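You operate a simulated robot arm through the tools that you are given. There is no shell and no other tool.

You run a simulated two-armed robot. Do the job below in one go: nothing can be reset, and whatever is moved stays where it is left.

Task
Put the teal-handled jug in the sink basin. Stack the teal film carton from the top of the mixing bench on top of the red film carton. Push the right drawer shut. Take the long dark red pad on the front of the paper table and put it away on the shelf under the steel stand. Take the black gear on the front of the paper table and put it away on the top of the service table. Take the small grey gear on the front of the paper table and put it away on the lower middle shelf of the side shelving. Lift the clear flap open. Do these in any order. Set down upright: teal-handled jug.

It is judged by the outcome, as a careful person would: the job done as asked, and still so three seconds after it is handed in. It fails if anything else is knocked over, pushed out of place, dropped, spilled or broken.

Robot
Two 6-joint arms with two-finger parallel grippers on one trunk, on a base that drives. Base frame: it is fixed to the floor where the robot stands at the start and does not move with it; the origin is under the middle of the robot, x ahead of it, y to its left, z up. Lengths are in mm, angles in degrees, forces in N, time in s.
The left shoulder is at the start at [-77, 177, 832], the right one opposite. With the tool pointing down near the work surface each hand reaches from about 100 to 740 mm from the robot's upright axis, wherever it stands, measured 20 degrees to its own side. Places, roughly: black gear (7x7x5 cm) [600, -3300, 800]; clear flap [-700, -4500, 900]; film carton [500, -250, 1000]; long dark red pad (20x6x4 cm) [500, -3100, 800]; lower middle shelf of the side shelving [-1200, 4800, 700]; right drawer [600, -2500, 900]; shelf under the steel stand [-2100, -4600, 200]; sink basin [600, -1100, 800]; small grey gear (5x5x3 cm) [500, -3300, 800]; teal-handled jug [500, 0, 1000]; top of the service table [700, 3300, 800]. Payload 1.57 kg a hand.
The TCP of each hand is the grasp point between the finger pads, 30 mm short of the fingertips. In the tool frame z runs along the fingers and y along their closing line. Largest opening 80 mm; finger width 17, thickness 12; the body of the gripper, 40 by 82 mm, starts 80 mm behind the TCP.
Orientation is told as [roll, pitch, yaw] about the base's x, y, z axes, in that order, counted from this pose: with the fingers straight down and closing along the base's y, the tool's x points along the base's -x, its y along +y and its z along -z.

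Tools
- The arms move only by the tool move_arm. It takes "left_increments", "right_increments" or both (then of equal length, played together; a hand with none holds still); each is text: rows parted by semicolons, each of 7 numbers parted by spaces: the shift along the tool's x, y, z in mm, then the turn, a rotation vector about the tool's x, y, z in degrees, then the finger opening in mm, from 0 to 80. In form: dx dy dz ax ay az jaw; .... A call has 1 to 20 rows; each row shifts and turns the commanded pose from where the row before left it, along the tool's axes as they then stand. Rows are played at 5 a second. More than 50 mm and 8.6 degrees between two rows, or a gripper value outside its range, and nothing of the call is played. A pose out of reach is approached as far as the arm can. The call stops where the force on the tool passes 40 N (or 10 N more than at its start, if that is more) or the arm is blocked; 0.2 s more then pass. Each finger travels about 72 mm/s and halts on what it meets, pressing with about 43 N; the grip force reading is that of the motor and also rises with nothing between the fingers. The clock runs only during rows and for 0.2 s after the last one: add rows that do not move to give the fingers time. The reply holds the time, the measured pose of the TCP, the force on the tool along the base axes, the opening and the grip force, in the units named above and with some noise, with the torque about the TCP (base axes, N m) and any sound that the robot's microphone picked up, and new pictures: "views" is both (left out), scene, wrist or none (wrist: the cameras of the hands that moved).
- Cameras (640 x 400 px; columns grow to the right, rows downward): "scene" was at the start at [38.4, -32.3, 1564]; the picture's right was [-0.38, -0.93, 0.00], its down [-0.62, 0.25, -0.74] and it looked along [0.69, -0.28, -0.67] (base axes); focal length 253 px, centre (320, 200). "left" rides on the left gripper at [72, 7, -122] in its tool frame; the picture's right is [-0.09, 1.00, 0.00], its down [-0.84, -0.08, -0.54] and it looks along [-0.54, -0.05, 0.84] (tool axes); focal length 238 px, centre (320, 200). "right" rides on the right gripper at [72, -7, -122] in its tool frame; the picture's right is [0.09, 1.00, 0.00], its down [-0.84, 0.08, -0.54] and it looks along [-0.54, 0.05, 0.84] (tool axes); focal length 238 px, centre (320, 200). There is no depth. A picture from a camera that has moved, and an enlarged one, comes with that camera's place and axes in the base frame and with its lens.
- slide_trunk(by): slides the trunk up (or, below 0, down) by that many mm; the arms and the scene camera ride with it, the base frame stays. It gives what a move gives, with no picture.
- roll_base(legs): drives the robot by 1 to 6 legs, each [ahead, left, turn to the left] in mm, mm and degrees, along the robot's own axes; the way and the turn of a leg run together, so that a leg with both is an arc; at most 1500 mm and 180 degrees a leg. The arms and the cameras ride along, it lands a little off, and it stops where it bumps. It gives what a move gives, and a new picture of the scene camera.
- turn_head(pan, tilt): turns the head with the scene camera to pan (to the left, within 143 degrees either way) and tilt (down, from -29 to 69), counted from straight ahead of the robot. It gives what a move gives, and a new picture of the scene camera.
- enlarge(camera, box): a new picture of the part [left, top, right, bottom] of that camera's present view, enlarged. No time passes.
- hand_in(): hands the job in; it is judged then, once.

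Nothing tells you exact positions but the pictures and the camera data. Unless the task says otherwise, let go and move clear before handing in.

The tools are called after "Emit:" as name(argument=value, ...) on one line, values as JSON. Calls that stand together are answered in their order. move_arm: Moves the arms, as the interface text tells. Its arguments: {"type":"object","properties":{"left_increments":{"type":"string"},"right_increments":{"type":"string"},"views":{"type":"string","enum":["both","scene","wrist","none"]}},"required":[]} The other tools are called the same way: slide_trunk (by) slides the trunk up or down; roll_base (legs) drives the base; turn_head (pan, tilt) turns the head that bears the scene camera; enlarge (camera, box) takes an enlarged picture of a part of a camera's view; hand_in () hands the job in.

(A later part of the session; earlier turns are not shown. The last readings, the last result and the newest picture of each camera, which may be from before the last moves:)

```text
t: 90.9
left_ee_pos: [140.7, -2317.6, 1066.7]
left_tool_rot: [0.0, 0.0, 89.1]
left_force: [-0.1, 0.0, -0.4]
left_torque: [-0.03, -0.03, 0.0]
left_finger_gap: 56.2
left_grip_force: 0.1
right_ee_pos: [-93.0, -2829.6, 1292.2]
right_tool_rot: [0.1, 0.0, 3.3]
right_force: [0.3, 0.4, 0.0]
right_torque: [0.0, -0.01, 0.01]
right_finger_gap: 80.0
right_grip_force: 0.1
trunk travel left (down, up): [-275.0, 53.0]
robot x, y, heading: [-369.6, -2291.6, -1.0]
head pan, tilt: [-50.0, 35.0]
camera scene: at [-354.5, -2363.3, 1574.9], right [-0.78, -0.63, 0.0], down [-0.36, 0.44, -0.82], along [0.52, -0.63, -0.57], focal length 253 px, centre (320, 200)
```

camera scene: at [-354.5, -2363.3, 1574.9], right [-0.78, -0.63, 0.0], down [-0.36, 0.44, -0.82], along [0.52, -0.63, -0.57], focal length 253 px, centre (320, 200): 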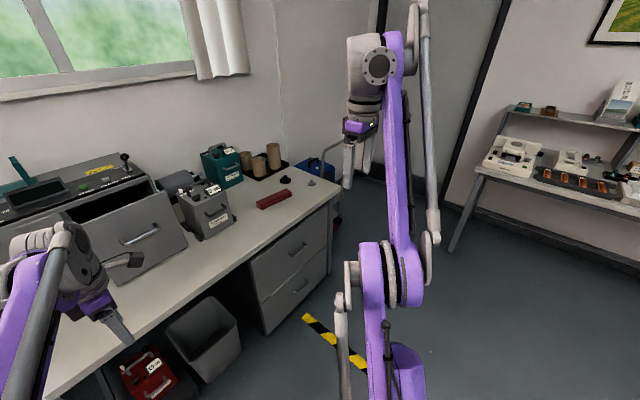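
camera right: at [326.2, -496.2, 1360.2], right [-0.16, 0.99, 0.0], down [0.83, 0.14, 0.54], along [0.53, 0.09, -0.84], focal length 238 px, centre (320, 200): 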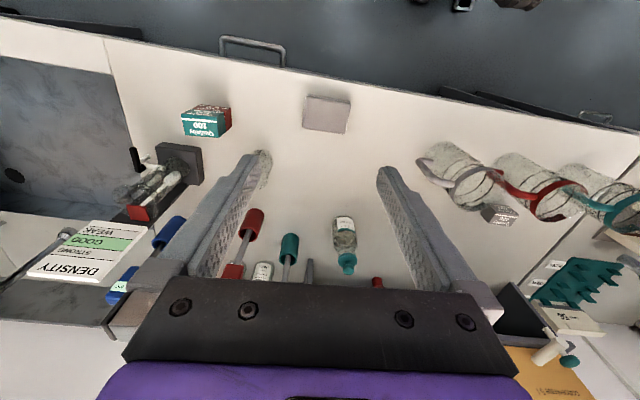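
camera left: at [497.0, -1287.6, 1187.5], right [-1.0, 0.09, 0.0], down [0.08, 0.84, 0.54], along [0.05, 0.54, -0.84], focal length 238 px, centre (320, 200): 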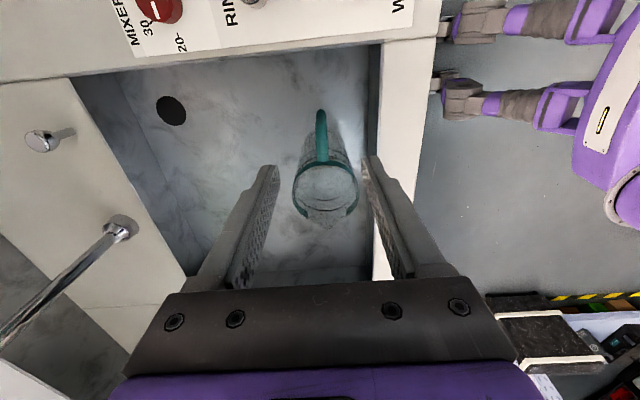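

The right drawer of the grey unit is pulled out, and the red pad and gears are visible on the table. I'll bring the left hand back to a neutral pose to the left and zoom in.

Emit:
move_arm(left_increments="0 0 -20 0 0 8.1 56; 0 0 -20 0 0 8.1 56; 0 0 -20 0 0 8.1 56; 0 0 0 0 0 8.1 56; 0 0 0 0 0 8.1 56; 0 0 0 0 0 8.1 56; 0 0 0 0 0 8.1 56; 0 0 0 0 0 8.1 56; 0 0 0 0 0 8.1 56; 0 0 0 0 0 8.1 56; 0 0 0 0 0 8.1 56; 10 40 0 0 0 0 56; 10 40 0 0 0 0 56; 10 40 0 0 0 0 56; 10 40 0 0 0 0 56; 10 40 0 0 0 0 56; 10 40 0 0 0 0 56; 0 0 0 0 0 0 56", views="none")

Emit:
turn_head(pan=-20, tilt=38)

Emit:
enlarge(camera="scene", box=[160, 70, 480, 270])

```text
t: 94.7
left_ee_pos: [79.6, -2077.0, 1123.7]
left_tool_rot: [0.0, 0.1, 0.1]
left_force: [-0.3, 0.0, -0.8]
left_torque: [-0.01, 0.03, 0.01]
left_finger_gap: 56.3
left_grip_force: 0.0
right_ee_pos: [-91.8, -2828.6, 1294.0]
right_tool_rot: [0.1, 0.2, 3.3]
right_force: [-0.1, -1.1, -0.3]
right_torque: [-0.01, 0.0, -0.01]
right_finger_gap: 79.8
right_grip_force: 0.1
trunk travel left (down, up): [-275.0, 53.0]
robot x, y, heading: [-368.8, -2296.4, -0.9]
head pan, tilt: [-50.0, 35.0]
```

```text
t: 95.6
left_ee_pos: [79.9, -2076.1, 1124.4]
left_tool_rot: [0.0, 0.0, 0.0]
left_force: [-0.2, -0.4, -0.7]
left_torque: [0.0, 0.01, 0.01]
left_finger_gap: 55.9
left_grip_force: 0.0
right_ee_pos: [-91.5, -2829.0, 1294.6]
right_tool_rot: [0.1, -0.1, 3.3]
right_force: [-0.2, -0.2, -0.4]
right_torque: [0.01, 0.02, -0.01]
right_finger_gap: 80.0
right_grip_force: 0.0
trunk travel left (down, up): [-275.0, 53.0]
robot x, y, heading: [-371.0, -2297.1, -0.9]
head pan, tilt: [-20.0, 38.0]
camera scene: at [-329.5, -2325.9, 1570.3], right [-0.36, -0.93, 0.0], down [-0.58, 0.22, -0.79], along [0.74, -0.28, -0.62], focal length 253 px, centre (320, 200)
```

scene: 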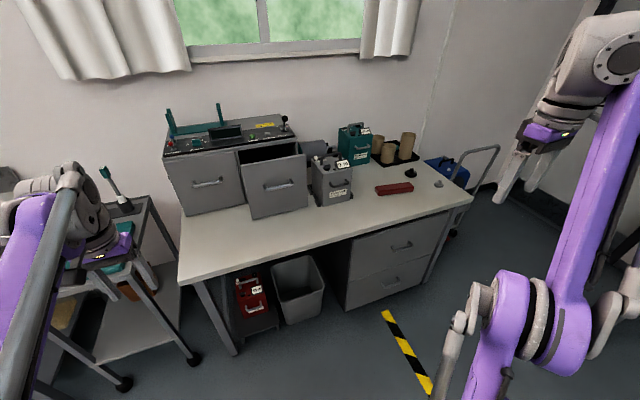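

```text
2.00 times, centred on (320, 170) of scene
camera zoom: at [-329.5, -2325.9, 1570.3], right [-0.36, -0.93, 0.0], down [-0.58, 0.22, -0.79], along [0.74, -0.28, -0.62], focal length 506 px, centre (320, 260)
```

zoom: 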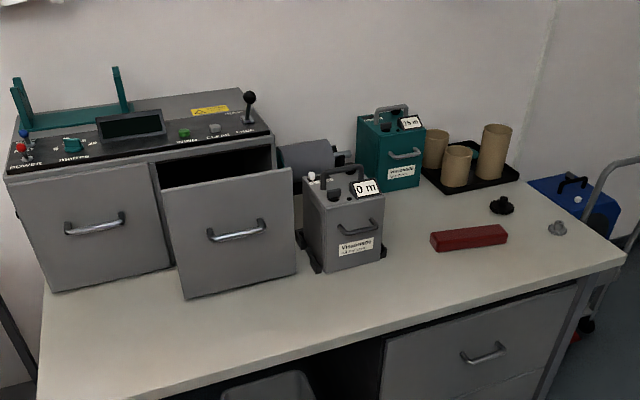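

The right drawer front is about 140 mm proud (x≈580 against the left drawer's 722). I'll ready the right hand with closed fingers tilted 45° forward, then drive closer.

Emit:
move_arm(right_increments="-10.9 34.3 24.3 0 0 0 40; -10.9 34.3 24.3 0 0 0 0; -10.9 34.3 24.3 0 0 0 0; -10.9 34.3 24.3 0 0 0 0; -10.9 34.3 24.3 0 0 0 0; -10.9 34.3 24.3 0 0 0 0; -10.9 34.3 24.3 0 0 0 0; -10.9 34.3 24.3 0 0 0 0; 0 0 0 0 0 3.3 0; 0 0 0 0 -7.5 0 0; 0 0 0 0 -7.5 0 0; 0 0 0 0 -7.5 0 0; 0 0 0 0 -7.5 0 0; 0 0 0 0 -7.5 0 0; 0 0 0 0 -7.5 0 0; 0 0 0 0 0 0 0")

```text
t: 99.0
left_ee_pos: [78.5, -2075.9, 1124.6]
left_tool_rot: [-0.1, 0.0, 0.0]
left_force: [-0.1, -0.4, 0.5]
left_torque: [-0.01, 0.03, 0.02]
left_finger_gap: 56.0
left_grip_force: 0.1
right_ee_pos: [136.7, -2628.8, 1294.5]
right_tool_rot: [0.1, -45.0, -0.1]
right_force: [-0.1, -0.8, 1.0]
right_torque: [0.02, 0.06, -0.02]
right_finger_gap: 0.0
right_grip_force: 21.4
right hand out of reach, approached as far as the arm can: row 1, 2, 3, 4, 5, 6, 7, 8, 10, 11, 12, 13
trunk travel left (down, up): [-275.0, 53.0]
robot x, y, heading: [-369.3, -2293.5, -0.9]
head pan, tilt: [-20.0, 38.0]
camera scene: at [-329.6, -2325.6, 1570.4], right [-0.36, -0.93, 0.0], down [-0.58, 0.22, -0.79], along [0.74, -0.28, -0.62], focal length 253 px, centre (320, 200)
camera right: at [0.6, -2636.1, 1328.8], right [-0.06, 1.0, -0.06], down [0.21, 0.08, 0.98], along [0.98, 0.05, -0.21], focal length 238 px, centre (320, 200)
```

scene: 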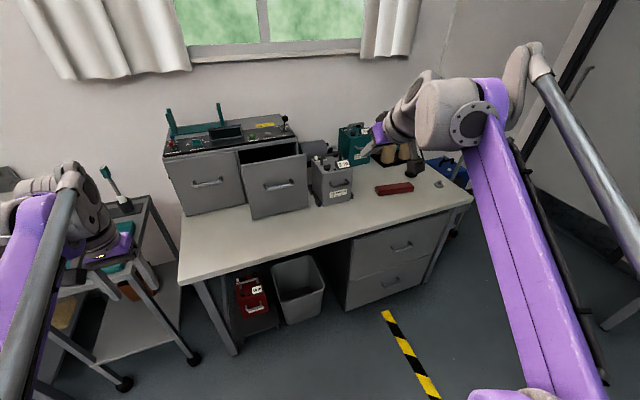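
right: 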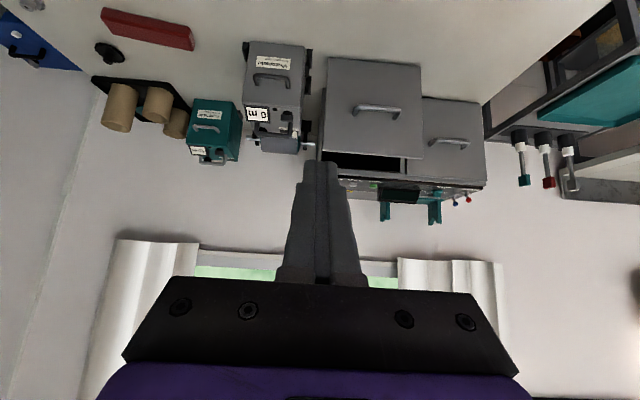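

The hand reached the 45° tilt. Now I'll lower it to push height in free space, then check.

Emit:
move_arm(right_increments="33 15.4 22.1 0 0 0 0; 33 15.4 22.1 0 0 0 0; 33 15.4 22.1 0 0 0 0; 33 15.4 22.1 0 0 0 0; 33 15.4 22.1 0 0 0 0; 33 15.4 22.1 0 0 0 0; 33 15.4 22.1 0 0 0 0; 33 15.4 22.1 0 0 0 0; 33 15.4 22.1 0 0 0 0; 33 15.4 22.1 0 0 0 0; 0 0 0 0 0 0 0", views="wrist")

```text
t: 101.4
left_ee_pos: [78.1, -2075.3, 1123.9]
left_tool_rot: [0.0, 0.0, -0.1]
left_force: [-0.6, 0.5, -1.0]
left_torque: [0.04, -0.01, -0.01]
left_finger_gap: 55.9
left_grip_force: 0.1
right_ee_pos: [58.5, -2473.2, 905.3]
right_tool_rot: [0.1, -45.0, 0.0]
right_force: [-0.4, -0.1, -0.8]
right_torque: [0.02, 0.01, -0.01]
right_finger_gap: 0.0
right_grip_force: 21.5
trunk travel left (down, up): [-275.0, 53.0]
robot x, y, heading: [-370.6, -2293.3, -1.0]
head pan, tilt: [-20.0, 38.0]
camera right: at [-76.6, -2480.3, 940.4], right [-0.06, 1.0, -0.06], down [0.21, 0.08, 0.97], along [0.98, 0.05, -0.21], focal length 238 px, centre (320, 200)
```

right: 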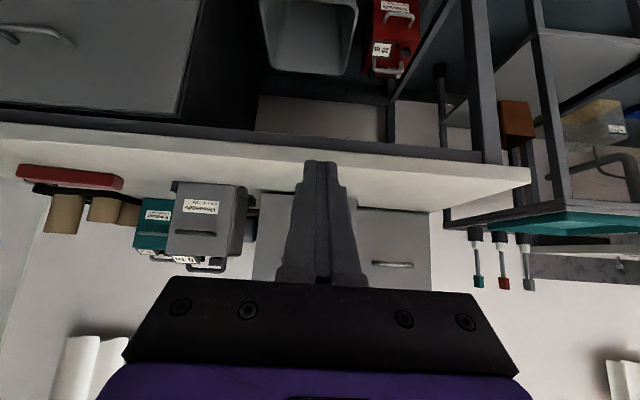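

I'll zoom to determine the table height and drawer pose precisely.

Emit:
enlarge(camera="right", box=[230, 110, 550, 290])

Emit:
enlarge(camera="right", box=[0, 110, 320, 290])

Emit:
enlarge(camera="scene", box=[160, 120, 320, 240])

Emit:
enlarge(camera="scene", box=[320, 120, 500, 240])

```text
2.00 times, centred on (390, 200) of right
camera zoom: at [-76.6, -2480.3, 940.4], right [-0.06, 1.0, -0.06], down [0.21, 0.08, 0.97], along [0.98, 0.05, -0.21], focal length 477 px, centre (180, 200)
```

zoom: 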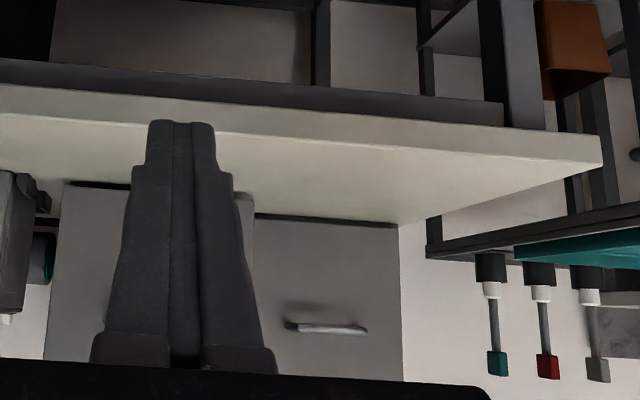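

```text
2.00 times, centred on (160, 200) of right
camera zoom: at [-76.6, -2480.3, 940.4], right [-0.06, 1.0, -0.06], down [0.21, 0.08, 0.97], along [0.98, 0.05, -0.21], focal length 477 px, centre (640, 200)
```

zoom: 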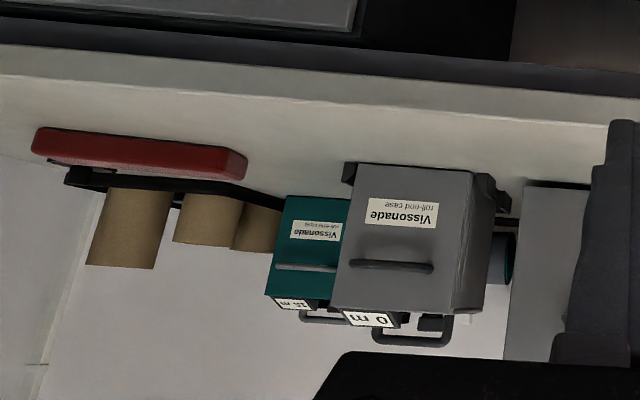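

```text
3.33 times, centred on (240, 180) of scene
camera zoom: at [-329.9, -2325.9, 1570.4], right [-0.36, -0.93, 0.0], down [-0.57, 0.22, -0.79], along [0.74, -0.28, -0.62], focal length 844 px, centre (587, 267)
```

zoom: 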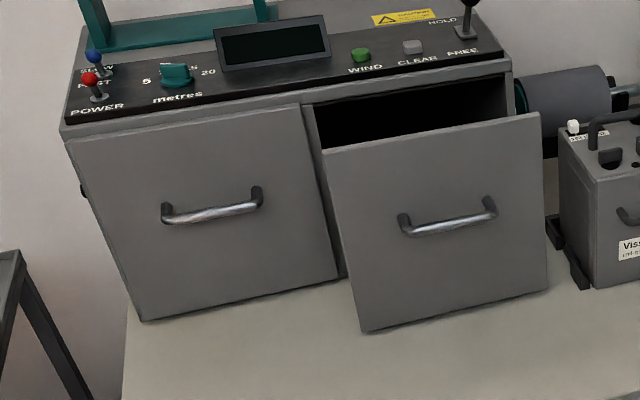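

```text
3.33 times, centred on (410, 180) of scene
camera zoom: at [-329.9, -2325.9, 1570.4], right [-0.36, -0.93, 0.0], down [-0.57, 0.22, -0.79], along [0.74, -0.28, -0.62], focal length 844 px, centre (20, 267)
```

zoom: 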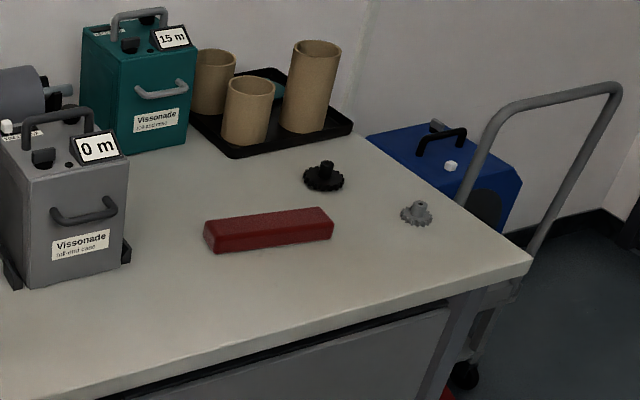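

The table top is at z≈780 and the drawer front at x≈565, y -2343 to -2603; the hand is at its centre. I'll drive forward 350 mm so the fingertips stop short of it.

Emit:
roll_base(legs=[[350, 0, 1.0]])

Emit:
enlarge(camera="right", box=[0, 0, 640, 400])

```text
t: 103.7
left_ee_pos: [423.3, -2070.7, 1124.8]
left_tool_rot: [-0.1, 0.0, 1.0]
left_force: [0.4, -0.5, 0.0]
left_torque: [0.03, 0.05, -0.01]
left_finger_gap: 56.2
left_grip_force: 0.0
right_ee_pos: [408.7, -2468.6, 905.8]
right_tool_rot: [0.0, -44.9, 0.8]
right_force: [0.2, -0.7, 1.3]
right_torque: [0.04, -0.05, 0.0]
right_finger_gap: 0.2
right_grip_force: 21.3
trunk travel left (down, up): [-275.0, 53.0]
robot x, y, heading: [-21.8, -2302.4, -0.2]
head pan, tilt: [-20.0, 38.0]
camera scene: at [17.8, -2327.6, 1570.3], right [-0.34, -0.94, 0.0], down [-0.58, 0.21, -0.79], along [0.74, -0.27, -0.62], focal length 253 px, centre (320, 200)
```

scene: 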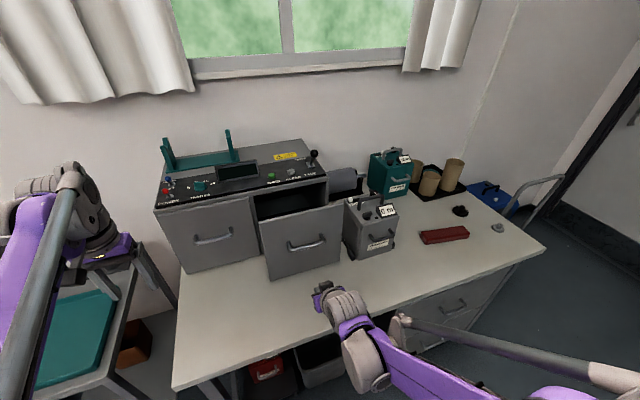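

```text
1.00 times, centred on (320, 200) of right (not enlarged: the box is as wide or as high as the picture)
camera zoom: at [273.4, -2478.2, 940.6], right [-0.08, 0.99, -0.06], down [0.21, 0.08, 0.97], along [0.97, 0.07, -0.21], focal length 238 px, centre (320, 200)
```

zoom: 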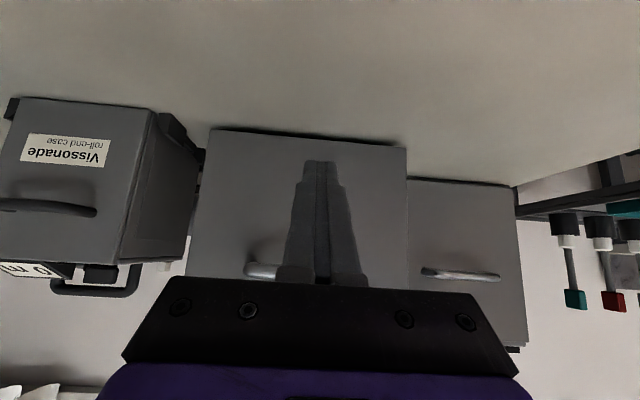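

Fingertips point at the drawer face below the handle. Pushing forward in steps.

Emit:
move_arm(right_increments="-14.1 0 14.1 0 0 0 0; -14.1 0 14.1 0 0 0 0; -14.1 0 14.1 0 0 0 0; -14.1 0 14.1 0 0 0 0; -14.1 0 14.1 0 0 0 0; -10 0 10 0 0 0 0; -8 0 8 0 0 0 0; -8 0 8 0 0 0 0; -8 0 8 0 0 0 0; -8 0 8 0 0 0 0; 0 0 0 0 0 0 0")

```text
t: 106.1
left_ee_pos: [421.3, -2073.2, 1124.5]
left_tool_rot: [0.0, 0.0, 1.0]
left_force: [-0.7, -0.7, 0.7]
left_torque: [0.0, -0.02, -0.04]
left_finger_gap: 56.0
left_grip_force: 0.0
right_ee_pos: [568.9, -2465.5, 905.5]
right_tool_rot: [-0.1, -45.0, 0.8]
right_force: [0.8, -0.4, 0.1]
right_torque: [-0.02, 0.01, -0.01]
right_finger_gap: 0.0
right_grip_force: 20.9
trunk travel left (down, up): [-275.0, 53.0]
robot x, y, heading: [-23.0, -2294.5, 0.0]
head pan, tilt: [-20.0, 38.0]
camera scene: at [17.6, -2327.7, 1570.3], right [-0.34, -0.94, 0.0], down [-0.58, 0.21, -0.79], along [0.74, -0.27, -0.62], focal length 253 px, centre (320, 200)
camera right: at [432.7, -2475.0, 940.5], right [-0.08, 0.99, -0.06], down [0.21, 0.08, 0.97], along [0.97, 0.07, -0.21], focal length 238 px, centre (320, 200)
```

scene: 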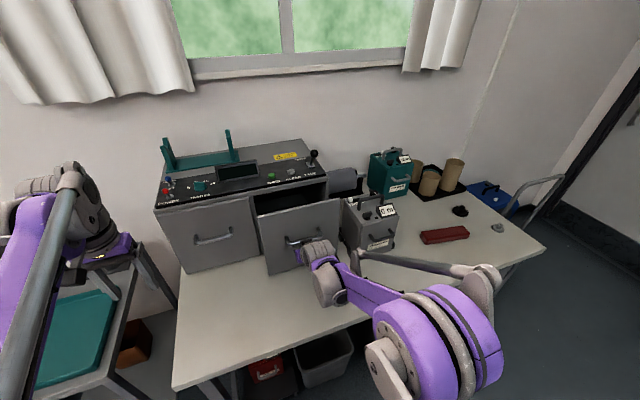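
right: 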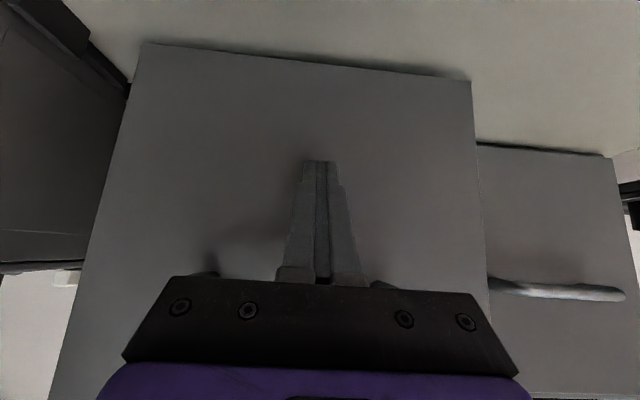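

No resistance yet. I'll keep going.

Emit:
move_arm(right_increments="-7 0 7 0 0 0 0; -7 0 7 0 0 0 0; -7 0 7 0 0 0 0; -7 0 7 0 0 0 0; -7 0 7 0 0 0 0; -7 0 7 0 0 0 0; 0 0 0 0 0 0 0")

```text
t: 107.7
left_ee_pos: [421.1, -2072.3, 1124.1]
left_tool_rot: [0.0, 0.0, 1.0]
left_force: [0.3, -0.2, 0.4]
left_torque: [-0.05, 0.03, -0.02]
left_finger_gap: 56.1
left_grip_force: 0.0
right_ee_pos: [626.7, -2466.4, 905.1]
right_tool_rot: [0.0, -45.0, 0.8]
right_force: [0.1, 0.2, 0.1]
right_torque: [-0.02, -0.02, -0.01]
right_finger_gap: 0.0
right_grip_force: 21.3
trunk travel left (down, up): [-275.0, 53.0]
robot x, y, heading: [-22.6, -2296.8, 0.1]
head pan, tilt: [-20.0, 38.0]
camera scene: at [17.6, -2327.7, 1570.3], right [-0.34, -0.94, 0.0], down [-0.58, 0.21, -0.79], along [0.74, -0.27, -0.62], focal length 253 px, centre (320, 200)
camera right: at [491.1, -2475.4, 939.9], right [-0.08, 0.99, -0.06], down [0.21, 0.08, 0.97], along [0.97, 0.07, -0.21], focal length 238 px, centre (320, 200)
```

scene: 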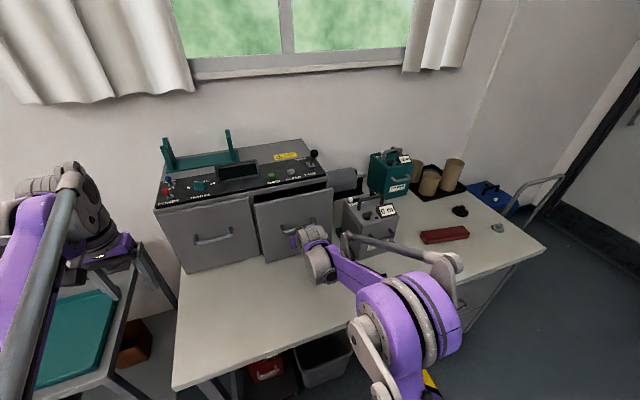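
right: 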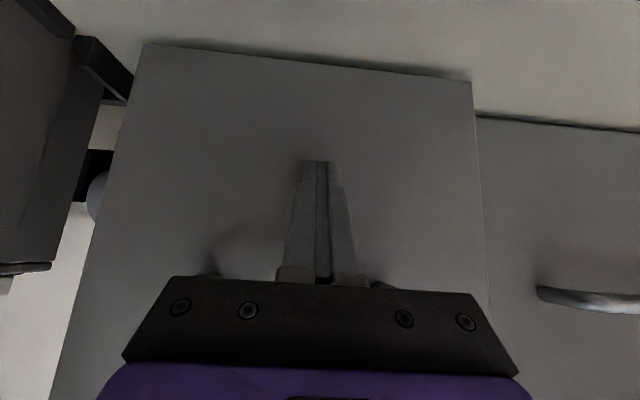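

The drawer is moving freely. Continuing toward flush.

Emit:
move_arm(right_increments="-7 0 7 0 0 0 0; -7 0 7 0 0 0 0; -7 0 7 0 0 0 0; -7 0 7 0 0 0 0; -5 0 5 0 0 0 0; 0 0 0 0 0 0 0")

```text
t: 109.1
left_ee_pos: [420.9, -2070.9, 1123.9]
left_tool_rot: [0.0, 0.0, 0.9]
left_force: [1.1, 0.9, 0.1]
left_torque: [0.0, 0.0, -0.01]
left_finger_gap: 56.0
left_grip_force: 0.0
right_ee_pos: [673.4, -2464.2, 905.9]
right_tool_rot: [0.1, -44.9, 0.7]
right_force: [0.5, -0.2, -0.1]
right_torque: [0.0, 0.03, 0.0]
right_finger_gap: 0.0
right_grip_force: 21.4
trunk travel left (down, up): [-275.0, 53.0]
robot x, y, heading: [-26.9, -2295.9, 0.4]
head pan, tilt: [-20.0, 38.0]
camera scene: at [17.6, -2327.6, 1570.3], right [-0.34, -0.94, 0.0], down [-0.58, 0.21, -0.79], along [0.74, -0.27, -0.62], focal length 253 px, centre (320, 200)
camera right: at [538.0, -2474.3, 940.8], right [-0.08, 0.99, -0.06], down [0.21, 0.08, 0.97], along [0.97, 0.07, -0.21], focal length 238 px, centre (320, 200)
```

scene: 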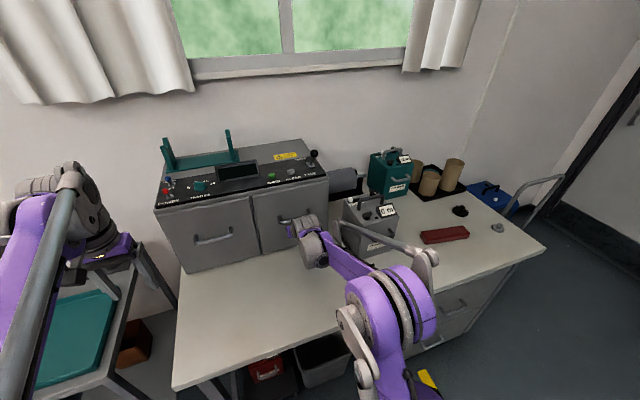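
right: 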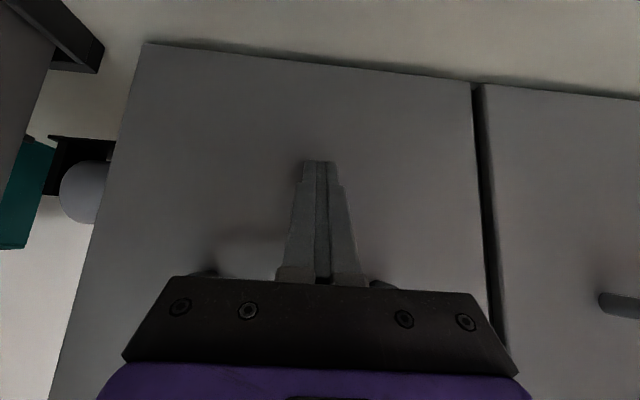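

Nearly flush with the left drawer. Small final steps until resistance shows.

Emit:
move_arm(right_increments="-2.1 0 2.1 0 0 0 0; -2.1 0 2.1 0 0 0 0; -2.1 0 2.1 0 0 0 0; 0 0 0 0 0 0 0", views="wrist")

Emit:
enlarge(camera="scene", box=[150, 140, 350, 290])

```text
t: 109.8
left_ee_pos: [419.0, -2072.4, 1126.0]
left_tool_rot: [0.0, 0.0, 0.9]
left_force: [0.3, 0.6, 0.6]
left_torque: [-0.04, 0.0, -0.03]
left_finger_gap: 56.1
left_grip_force: 0.1
right_ee_pos: [674.6, -2464.2, 905.4]
right_tool_rot: [0.1, -44.4, 0.8]
right_force: [-20.8, 0.2, 4.8]
right_torque: [0.02, 0.21, 0.01]
right_finger_gap: 0.2
right_grip_force: 21.3
trunk travel left (down, up): [-275.0, 53.0]
robot x, y, heading: [-28.2, -2296.1, 0.0]
head pan, tilt: [-20.0, 38.0]
stopped in row 3 (right hand): the force on the tool passed its limit at 45 N (the readings are from after the stop); the commanded pose is now the measured one
camera right: at [539.6, -2474.2, 942.0], right [-0.08, 0.99, -0.06], down [0.22, 0.08, 0.97], along [0.97, 0.07, -0.22], focal length 238 px, centre (320, 200)
```

right: 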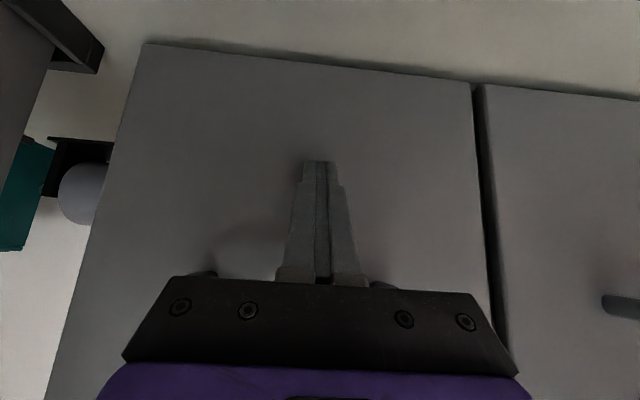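

```text
2.67 times, centred on (250, 215) of scene
camera zoom: at [13.7, -2327.4, 1570.7], right [-0.34, -0.94, 0.0], down [-0.58, 0.21, -0.79], along [0.74, -0.27, -0.61], focal length 675 px, centre (507, 160)
```

zoom: 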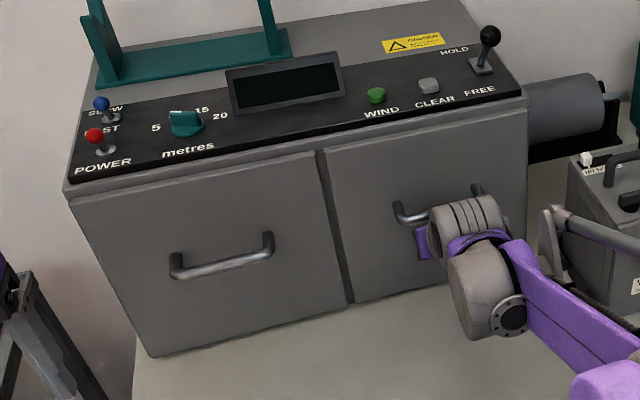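

The drawer is fully shut and flush. I'll retract the hand and return it to pointing down.

Emit:
move_arm(right_increments="14 0 -14 0 0 0 0; 28 0 -28 0 0 0 0; 28 0 -28 0 0 0 0; 28 0 -28 0 0 0 0; 28 0 -28 0 0 0 0; 28 0 -28 0 0 0 0; 0 0 0 0 7.5 0 40; 0 0 0 0 7.5 0 80; 0 0 0 0 7.5 0 80; 0 0 0 0 7.5 0 80; 0 0 0 0 7.5 0 80; 0 0 0 0 7.5 0 80; 0 0 -40 0 0 0 80; 0 0 -40 0 0 0 80; 0 0 -40 0 0 0 80; 0 0 -40 0 0 0 80; 0 0 0 0 0 0 80")

```text
t: 113.4
left_ee_pos: [421.6, -2072.2, 1123.8]
left_tool_rot: [0.0, 0.0, 1.0]
left_force: [0.6, 0.4, 0.5]
left_torque: [0.01, 0.0, -0.01]
left_finger_gap: 56.0
left_grip_force: 0.2
right_ee_pos: [459.7, -2467.1, 1066.4]
right_tool_rot: [0.2, 0.7, 0.9]
right_force: [0.4, -0.4, -0.9]
right_torque: [0.01, -0.02, 0.04]
right_finger_gap: 80.0
right_grip_force: 0.1
trunk travel left (down, up): [-275.0, 53.0]
robot x, y, heading: [-23.8, -2297.8, -0.1]
head pan, tilt: [-20.0, 38.0]
camera scene: at [17.3, -2327.7, 1570.3], right [-0.34, -0.94, 0.0], down [-0.58, 0.21, -0.79], along [0.74, -0.27, -0.62], focal length 253 px, centre (320, 200)
camera right: at [391.1, -2476.0, 1189.3], right [-0.11, 0.99, 0.0], down [0.84, 0.09, 0.53], along [0.53, 0.06, -0.85], focal length 238 px, centre (320, 200)
```

scene: 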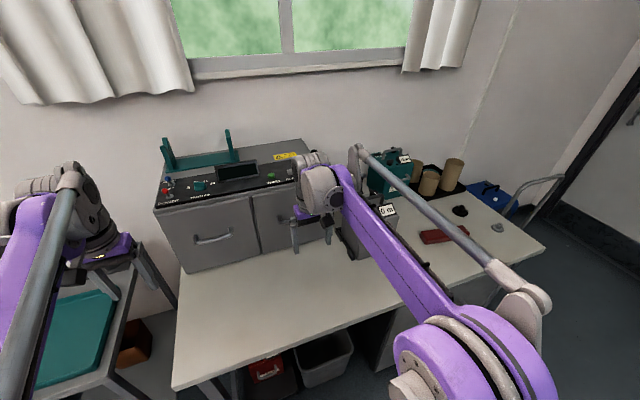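
right: 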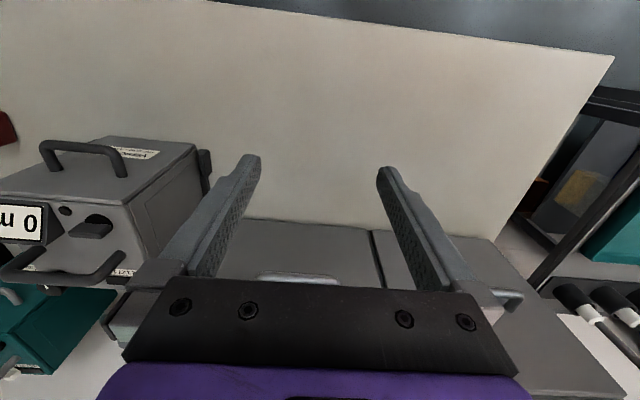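

Drawer confirmed shut. Now I'll back off and roll right to face the pad and gears.

Emit:
roll_base(legs=[[-200, 0, 0], [0, -600, 0]])

Emit:
enlarge(camera="right", box=[0, 0, 640, 400])

```text
t: 120.3
left_ee_pos: [223.7, -2663.7, 1124.6]
left_tool_rot: [0.0, 0.0, 1.6]
left_force: [-0.6, 0.7, -0.5]
left_torque: [0.03, 0.02, 0.0]
left_finger_gap: 56.2
left_grip_force: 0.0
right_ee_pos: [268.2, -3059.1, 1066.4]
right_tool_rot: [0.1, 0.5, 1.6]
right_force: [0.1, -0.3, -0.7]
right_torque: [0.0, -0.01, 0.01]
right_finger_gap: 79.7
right_grip_force: 0.0
trunk travel left (down, up): [-275.0, 53.0]
robot x, y, heading: [-221.7, -2894.1, 0.7]
head pan, tilt: [-20.0, 38.0]
camera scene: at [-177.0, -2925.4, 1570.3], right [-0.33, -0.94, 0.0], down [-0.58, 0.2, -0.79], along [0.74, -0.26, -0.62], focal length 253 px, centre (320, 200)
```

scene: 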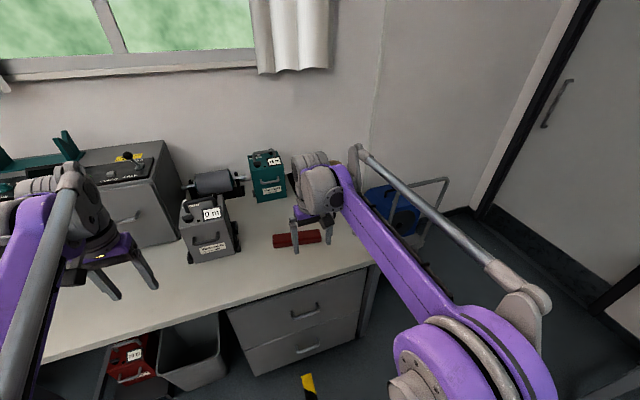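

```text
1.00 times, centred on (320, 200) of right (not enlarged: the box is as wide or as high as the picture)
camera zoom: at [198.7, -3069.3, 1189.0], right [-0.12, 0.99, 0.0], down [0.84, 0.1, 0.53], along [0.53, 0.07, -0.85], focal length 238 px, centre (320, 200)
```

zoom: 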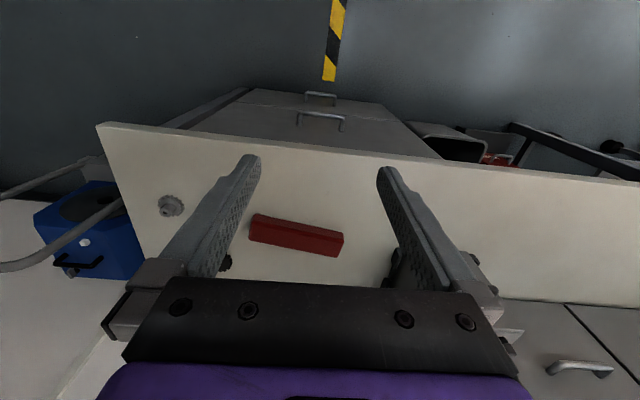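

Pad, grey gear and black gear are in the right wrist view. Zooming for exact poses.

Emit:
enlarge(camera="right", box=[230, 190, 370, 280])

Emit:
enlarge(camera="right", box=[130, 170, 270, 290])

Emit:
enlarge(camera="scene", box=[250, 200, 400, 270])

```text
4.44 times, centred on (300, 235) of right
camera zoom: at [198.7, -3069.3, 1189.0], right [-0.12, 0.99, 0.0], down [0.84, 0.1, 0.53], along [0.53, 0.07, -0.85], focal length 1059 px, centre (409, 44)
```

zoom: 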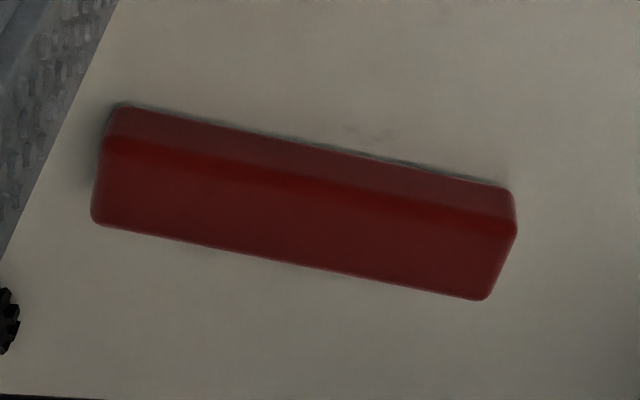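

```text
3.33 times, centred on (200, 230) of right
camera zoom: at [198.7, -3069.3, 1189.0], right [-0.12, 0.99, 0.0], down [0.84, 0.1, 0.53], along [0.53, 0.07, -0.85], focal length 794 px, centre (720, 100)
```

zoom: 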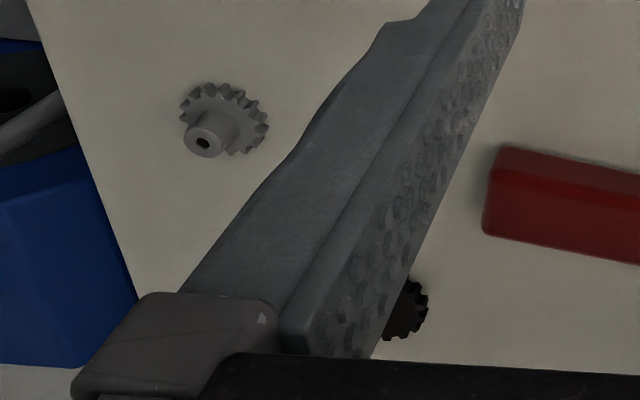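

```text
4.27 times, centred on (325, 235) of scene
camera zoom: at [-177.0, -2925.4, 1570.3], right [-0.33, -0.94, 0.0], down [-0.58, 0.2, -0.79], along [0.74, -0.26, -0.62], focal length 1080 px, centre (299, 51)
```

zoom: 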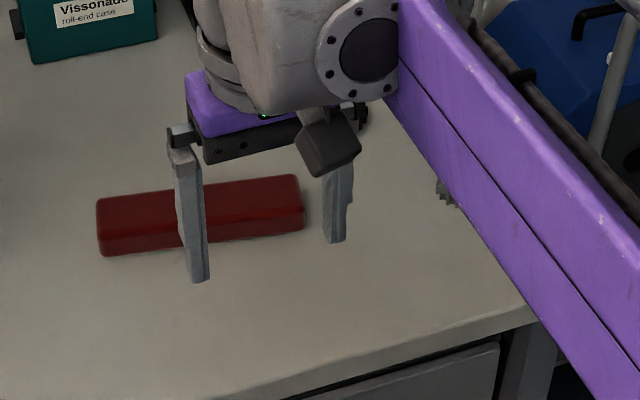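

Pad: centre about [545, -3078], long axis turned -8° from y. Before grasping, I'll look at the steel stand and flap to plan the placement.

Emit:
turn_head(pan=-110, tilt=15)

Emit:
turn_head(pan=-135, tilt=20)

```text
t: 122.0
left_ee_pos: [225.0, -2665.6, 1123.6]
left_tool_rot: [0.0, 0.0, 1.6]
left_force: [0.8, 0.4, 0.2]
left_torque: [0.03, -0.01, -0.02]
left_finger_gap: 56.2
left_grip_force: 0.1
right_ee_pos: [268.4, -3059.2, 1066.7]
right_tool_rot: [0.1, 0.5, 1.6]
right_force: [1.0, -0.2, -0.4]
right_torque: [0.0, -0.02, -0.02]
right_finger_gap: 79.9
right_grip_force: 0.0
trunk travel left (down, up): [-275.0, 53.0]
robot x, y, heading: [-221.4, -2891.6, 0.8]
head pan, tilt: [-110.0, 15.0]
camera scene: at [-289.3, -2985.0, 1606.9], right [-0.94, 0.33, 0.0], down [0.09, 0.24, -0.97], along [-0.32, -0.91, -0.26], focal length 253 px, centre (320, 200)
```

scene: 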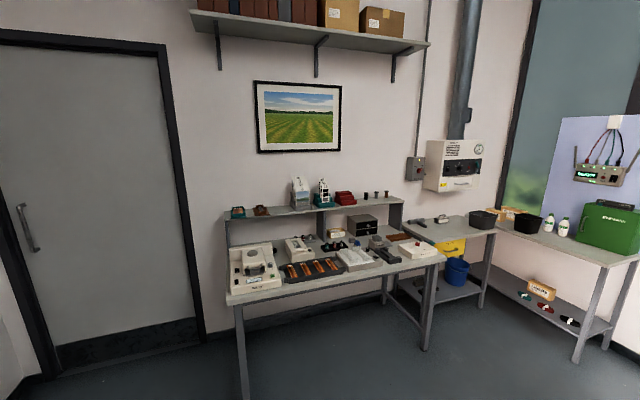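

```text
t: 122.9
left_ee_pos: [224.6, -2663.9, 1124.0]
left_tool_rot: [0.0, 0.1, 1.6]
left_force: [0.1, -0.5, 0.9]
left_torque: [0.04, 0.0, -0.03]
left_finger_gap: 56.0
left_grip_force: 0.1
right_ee_pos: [268.0, -3060.5, 1066.4]
right_tool_rot: [0.1, 0.5, 1.6]
right_force: [0.0, -0.9, -0.4]
right_torque: [0.03, -0.01, 0.0]
right_finger_gap: 80.0
right_grip_force: 0.0
trunk travel left (down, up): [-275.0, 53.0]
robot x, y, heading: [-219.0, -2896.6, 0.6]
head pan, tilt: [-135.0, 20.0]
camera scene: at [-323.5, -2963.5, 1598.8], right [-0.72, 0.7, 0.0], down [0.24, 0.24, -0.94], along [-0.66, -0.67, -0.34], focal length 253 px, centre (320, 200)
```

scene: 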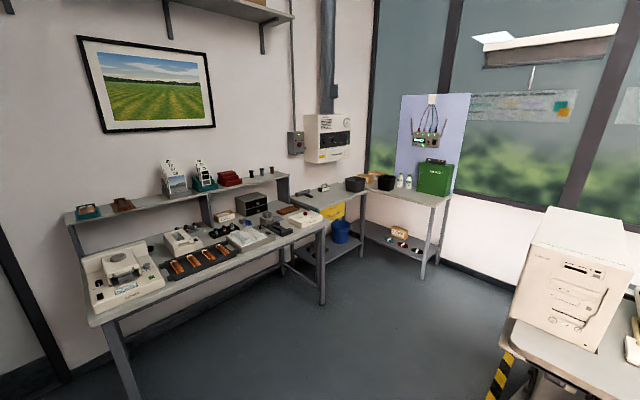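

The steel stand looks to be the small table with the blue bucket underneath, and the flap is on an instrument on the far bench. I'll zoom in on both.

Emit:
enlarge(camera="scene", box=[70, 180, 330, 330])

Emit:
enlarge(camera="scene", box=[270, 160, 470, 300])

```text
2.46 times, centred on (200, 255) of scene
camera zoom: at [-323.5, -2963.5, 1598.8], right [-0.72, 0.7, 0.0], down [0.24, 0.24, -0.94], along [-0.66, -0.67, -0.34], focal length 623 px, centre (615, 65)
```

zoom: 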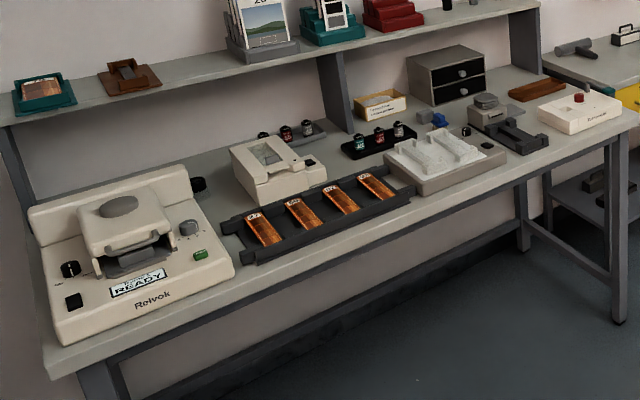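

```text
2.86 times, centred on (370, 230) of scene
camera zoom: at [-323.5, -2963.5, 1598.8], right [-0.72, 0.7, 0.0], down [0.24, 0.24, -0.94], along [-0.66, -0.67, -0.34], focal length 724 px, centre (177, 114)
```

zoom: 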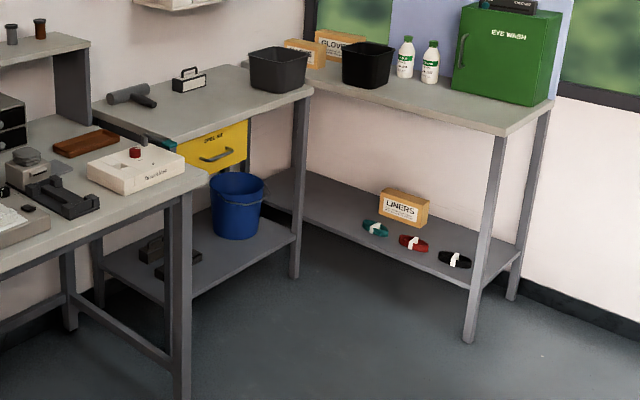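

The pad's place is the open front of the lower shelf by the blue bucket, and the flap is on the small white instrument. First the pad: I'll drive forward and bring the right hand over it.

Emit:
turn_head(pan=-20, tilt=45)

Emit:
roll_base(legs=[[220, 0, -0.7]])

Emit:
move_arm(right_increments="0 0 0 0 0 8.3 80; 0 0 0 0 0 8.3 80; 0 0 0 0 0 8.3 80; 0 0 0 0 0 8.3 80; 0 0 0 0 0 8.3 80; 0 0 0 0 0 8.3 80; 0 0 0 0 0 8.3 80; 0 0 0 0 0 8.3 80; 0 0 0 0 0 8.3 80; 0 0 0 0 0 8.3 80; 0 0 0 0 0 8.3 80; 0 0 0 0 0 7.9 80; 0 0 0 0 0 0 80")

```text
t: 124.8
left_ee_pos: [223.5, -2664.7, 1124.7]
left_tool_rot: [0.0, 0.1, 1.6]
left_force: [0.5, 0.1, -0.2]
left_torque: [-0.03, 0.03, -0.02]
left_finger_gap: 56.0
left_grip_force: 0.0
right_ee_pos: [268.1, -3059.9, 1067.3]
right_tool_rot: [0.1, 0.4, 1.6]
right_force: [-1.0, 1.0, 0.8]
right_torque: [0.01, -0.01, 0.01]
right_finger_gap: 80.1
right_grip_force: 0.0
trunk travel left (down, up): [-275.0, 53.0]
robot x, y, heading: [-218.8, -2894.8, 0.9]
head pan, tilt: [-20.0, 45.0]
camera scene: at [-181.7, -2923.7, 1560.1], right [-0.33, -0.94, 0.0], down [-0.67, 0.23, -0.71], along [0.67, -0.23, -0.71], focal length 253 px, centre (320, 200)
```

scene: 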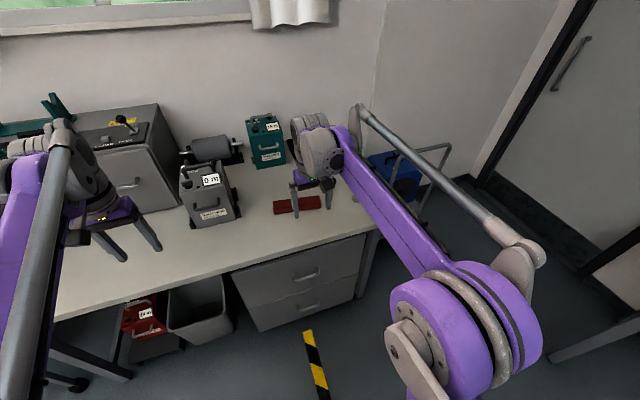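

```text
t: 126.5
left_ee_pos: [439.5, -2666.7, 1124.3]
left_tool_rot: [0.0, 0.0, 1.1]
left_force: [0.0, 0.6, 0.8]
left_torque: [0.0, 0.04, 0.02]
left_finger_gap: 56.0
left_grip_force: 0.1
right_ee_pos: [480.5, -3062.3, 1067.7]
right_tool_rot: [0.1, 0.5, 1.1]
right_force: [-0.2, -0.2, 0.5]
right_torque: [-0.01, 0.01, -0.03]
right_finger_gap: 80.2
right_grip_force: 0.2
trunk travel left (down, up): [-275.0, 53.0]
robot x, y, heading: [-5.1, -2889.4, 0.2]
head pan, tilt: [-20.0, 45.0]
camera scene: at [31.6, -2922.3, 1560.0], right [-0.34, -0.94, 0.0], down [-0.67, 0.24, -0.71], along [0.67, -0.24, -0.71], focal length 253 px, centre (320, 200)
```

scene: 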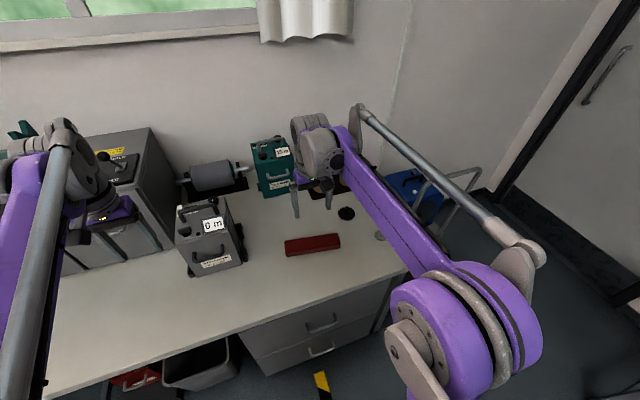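

```text
t: 129.3
left_ee_pos: [440.4, -2666.9, 1123.9]
left_tool_rot: [0.0, 0.0, 1.1]
left_force: [-0.3, -0.1, 0.1]
left_torque: [-0.01, 0.0, 0.0]
left_finger_gap: 56.2
left_grip_force: 0.1
right_ee_pos: [480.3, -3062.7, 1067.0]
right_tool_rot: [-0.5, 0.0, -98.2]
right_force: [0.4, 0.0, -0.7]
right_torque: [-0.02, 0.01, 0.02]
right_finger_gap: 80.0
right_grip_force: 0.0
trunk travel left (down, up): [-275.0, 53.0]
robot x, y, heading: [-5.6, -2894.8, 0.4]
head pan, tilt: [-20.0, 45.0]
camera scene: at [31.6, -2922.3, 1560.1], right [-0.34, -0.94, 0.0], down [-0.67, 0.24, -0.71], along [0.67, -0.24, -0.71], focal length 253 px, centre (320, 200)
camera right: at [486.0, -2991.7, 1188.5], right [1.0, -0.05, -0.01], down [-0.04, -0.84, 0.54], along [-0.04, -0.54, -0.84], focal length 238 px, centre (320, 200)
```

scene: 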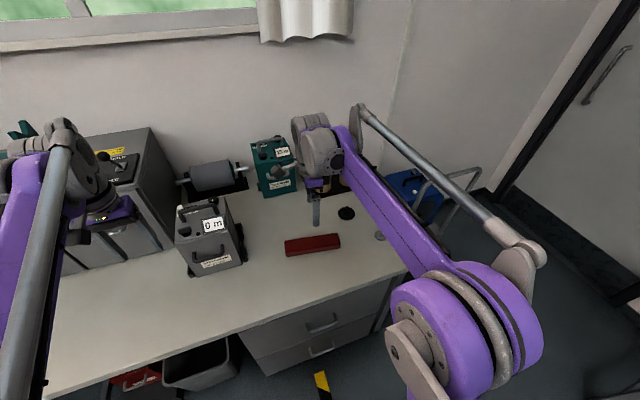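
right: 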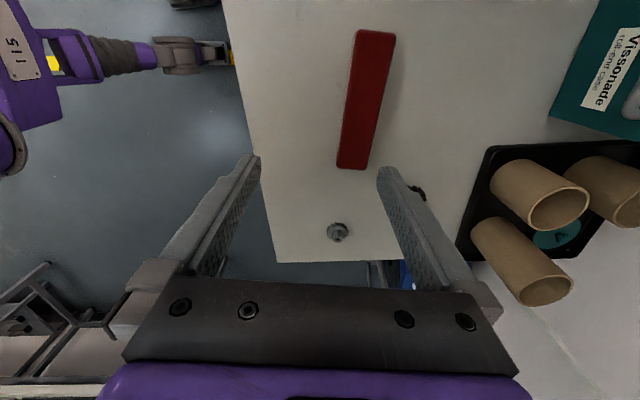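

The pad's centre is [546, -3073], matching the tool yaw. I'll centre over it and lower carefully.

Emit:
move_arm(right_increments="-0.4 33 0 0 0 0 80; -0.4 33.5 0 0 0 0 80; 0 0 45 0 0 0 80; 0 0 45 0 0 0 80; 0 0 45 0 0 0 80; 0 0 30 0 0 0 80; 0 0 20 0 0 0 80; 0 0 0 0 0 0 80")

```text
t: 131.1
left_ee_pos: [438.7, -2666.6, 1125.2]
left_tool_rot: [0.0, 0.0, 1.1]
left_force: [0.4, 0.6, 0.6]
left_torque: [0.01, 0.03, 0.02]
left_finger_gap: 55.9
left_grip_force: 0.1
right_ee_pos: [545.4, -3072.0, 881.6]
right_tool_rot: [-0.6, 0.0, -98.1]
right_force: [-0.4, 0.2, 0.8]
right_torque: [-0.03, 0.03, 0.0]
right_finger_gap: 79.6
right_grip_force: 0.1
trunk travel left (down, up): [-275.0, 53.0]
robot x, y, heading: [-6.8, -2893.6, -0.0]
head pan, tilt: [-20.0, 45.0]
camera scene: at [31.4, -2922.3, 1560.1], right [-0.34, -0.94, 0.0], down [-0.67, 0.24, -0.71], along [0.67, -0.24, -0.71], focal length 253 px, centre (320, 200)
camera right: at [549.8, -3000.4, 1003.2], right [1.0, -0.05, -0.01], down [-0.04, -0.84, 0.54], along [-0.03, -0.54, -0.84], focal length 238 px, centre (320, 200)
```

scene: 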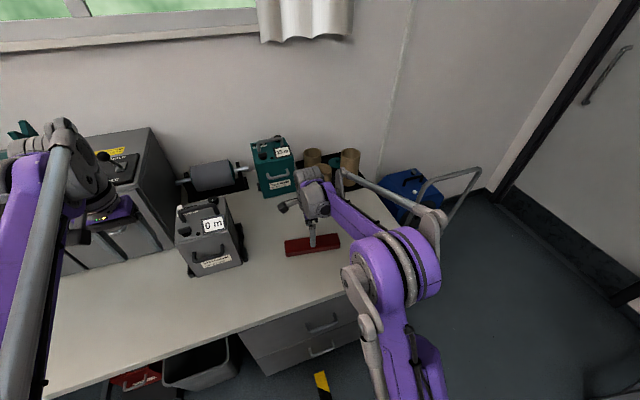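
right: 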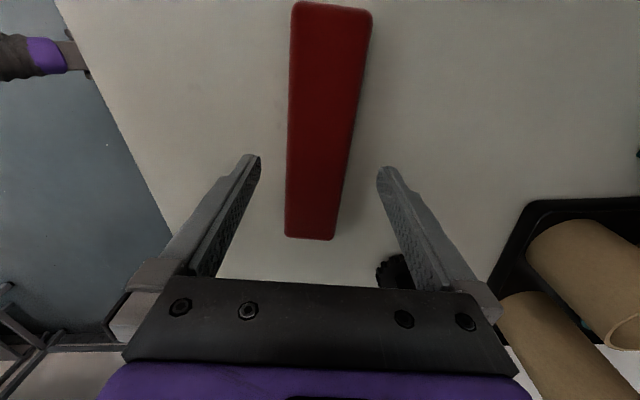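

Well centred. Lowering the rest and closing on the pad.

Emit:
move_arm(right_increments="0 0 28 0 0 0 80; 0 0 20 0 0 0 80; 0 0 10 0 0 0 80; 0 0 6 0 0 0 80; 0 0 0 0 0 0 80; 0 0 0 0 0 0 60; 0 0 0 0 0 0 40; 0 0 0 0 0 0 0; 0 0 0 0 0 0 0; 0 0 0 0 0 0 0; 0 0 0 0 0 0 0", views="wrist")

```text
t: 133.5
left_ee_pos: [441.1, -2667.0, 1125.2]
left_tool_rot: [0.1, 0.0, 1.0]
left_force: [-0.9, 0.7, -0.4]
left_torque: [0.04, 0.01, 0.0]
left_finger_gap: 56.0
left_grip_force: 0.1
right_ee_pos: [543.5, -3072.0, 818.0]
right_tool_rot: [-0.7, 0.1, -98.1]
right_force: [0.0, 0.3, -0.2]
right_torque: [0.0, 0.0, 0.03]
right_finger_gap: 54.2
right_grip_force: 43.1
trunk travel left (down, up): [-275.0, 53.0]
robot x, y, heading: [-6.4, -2896.4, 0.3]
head pan, tilt: [-20.0, 45.0]
camera right: at [549.6, -3001.0, 939.3], right [1.0, -0.05, -0.01], down [-0.04, -0.84, 0.54], along [-0.03, -0.54, -0.84], focal length 238 px, centre (320, 200)
```

right: 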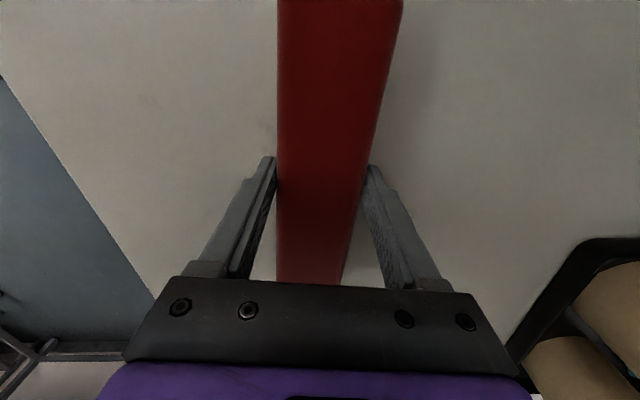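

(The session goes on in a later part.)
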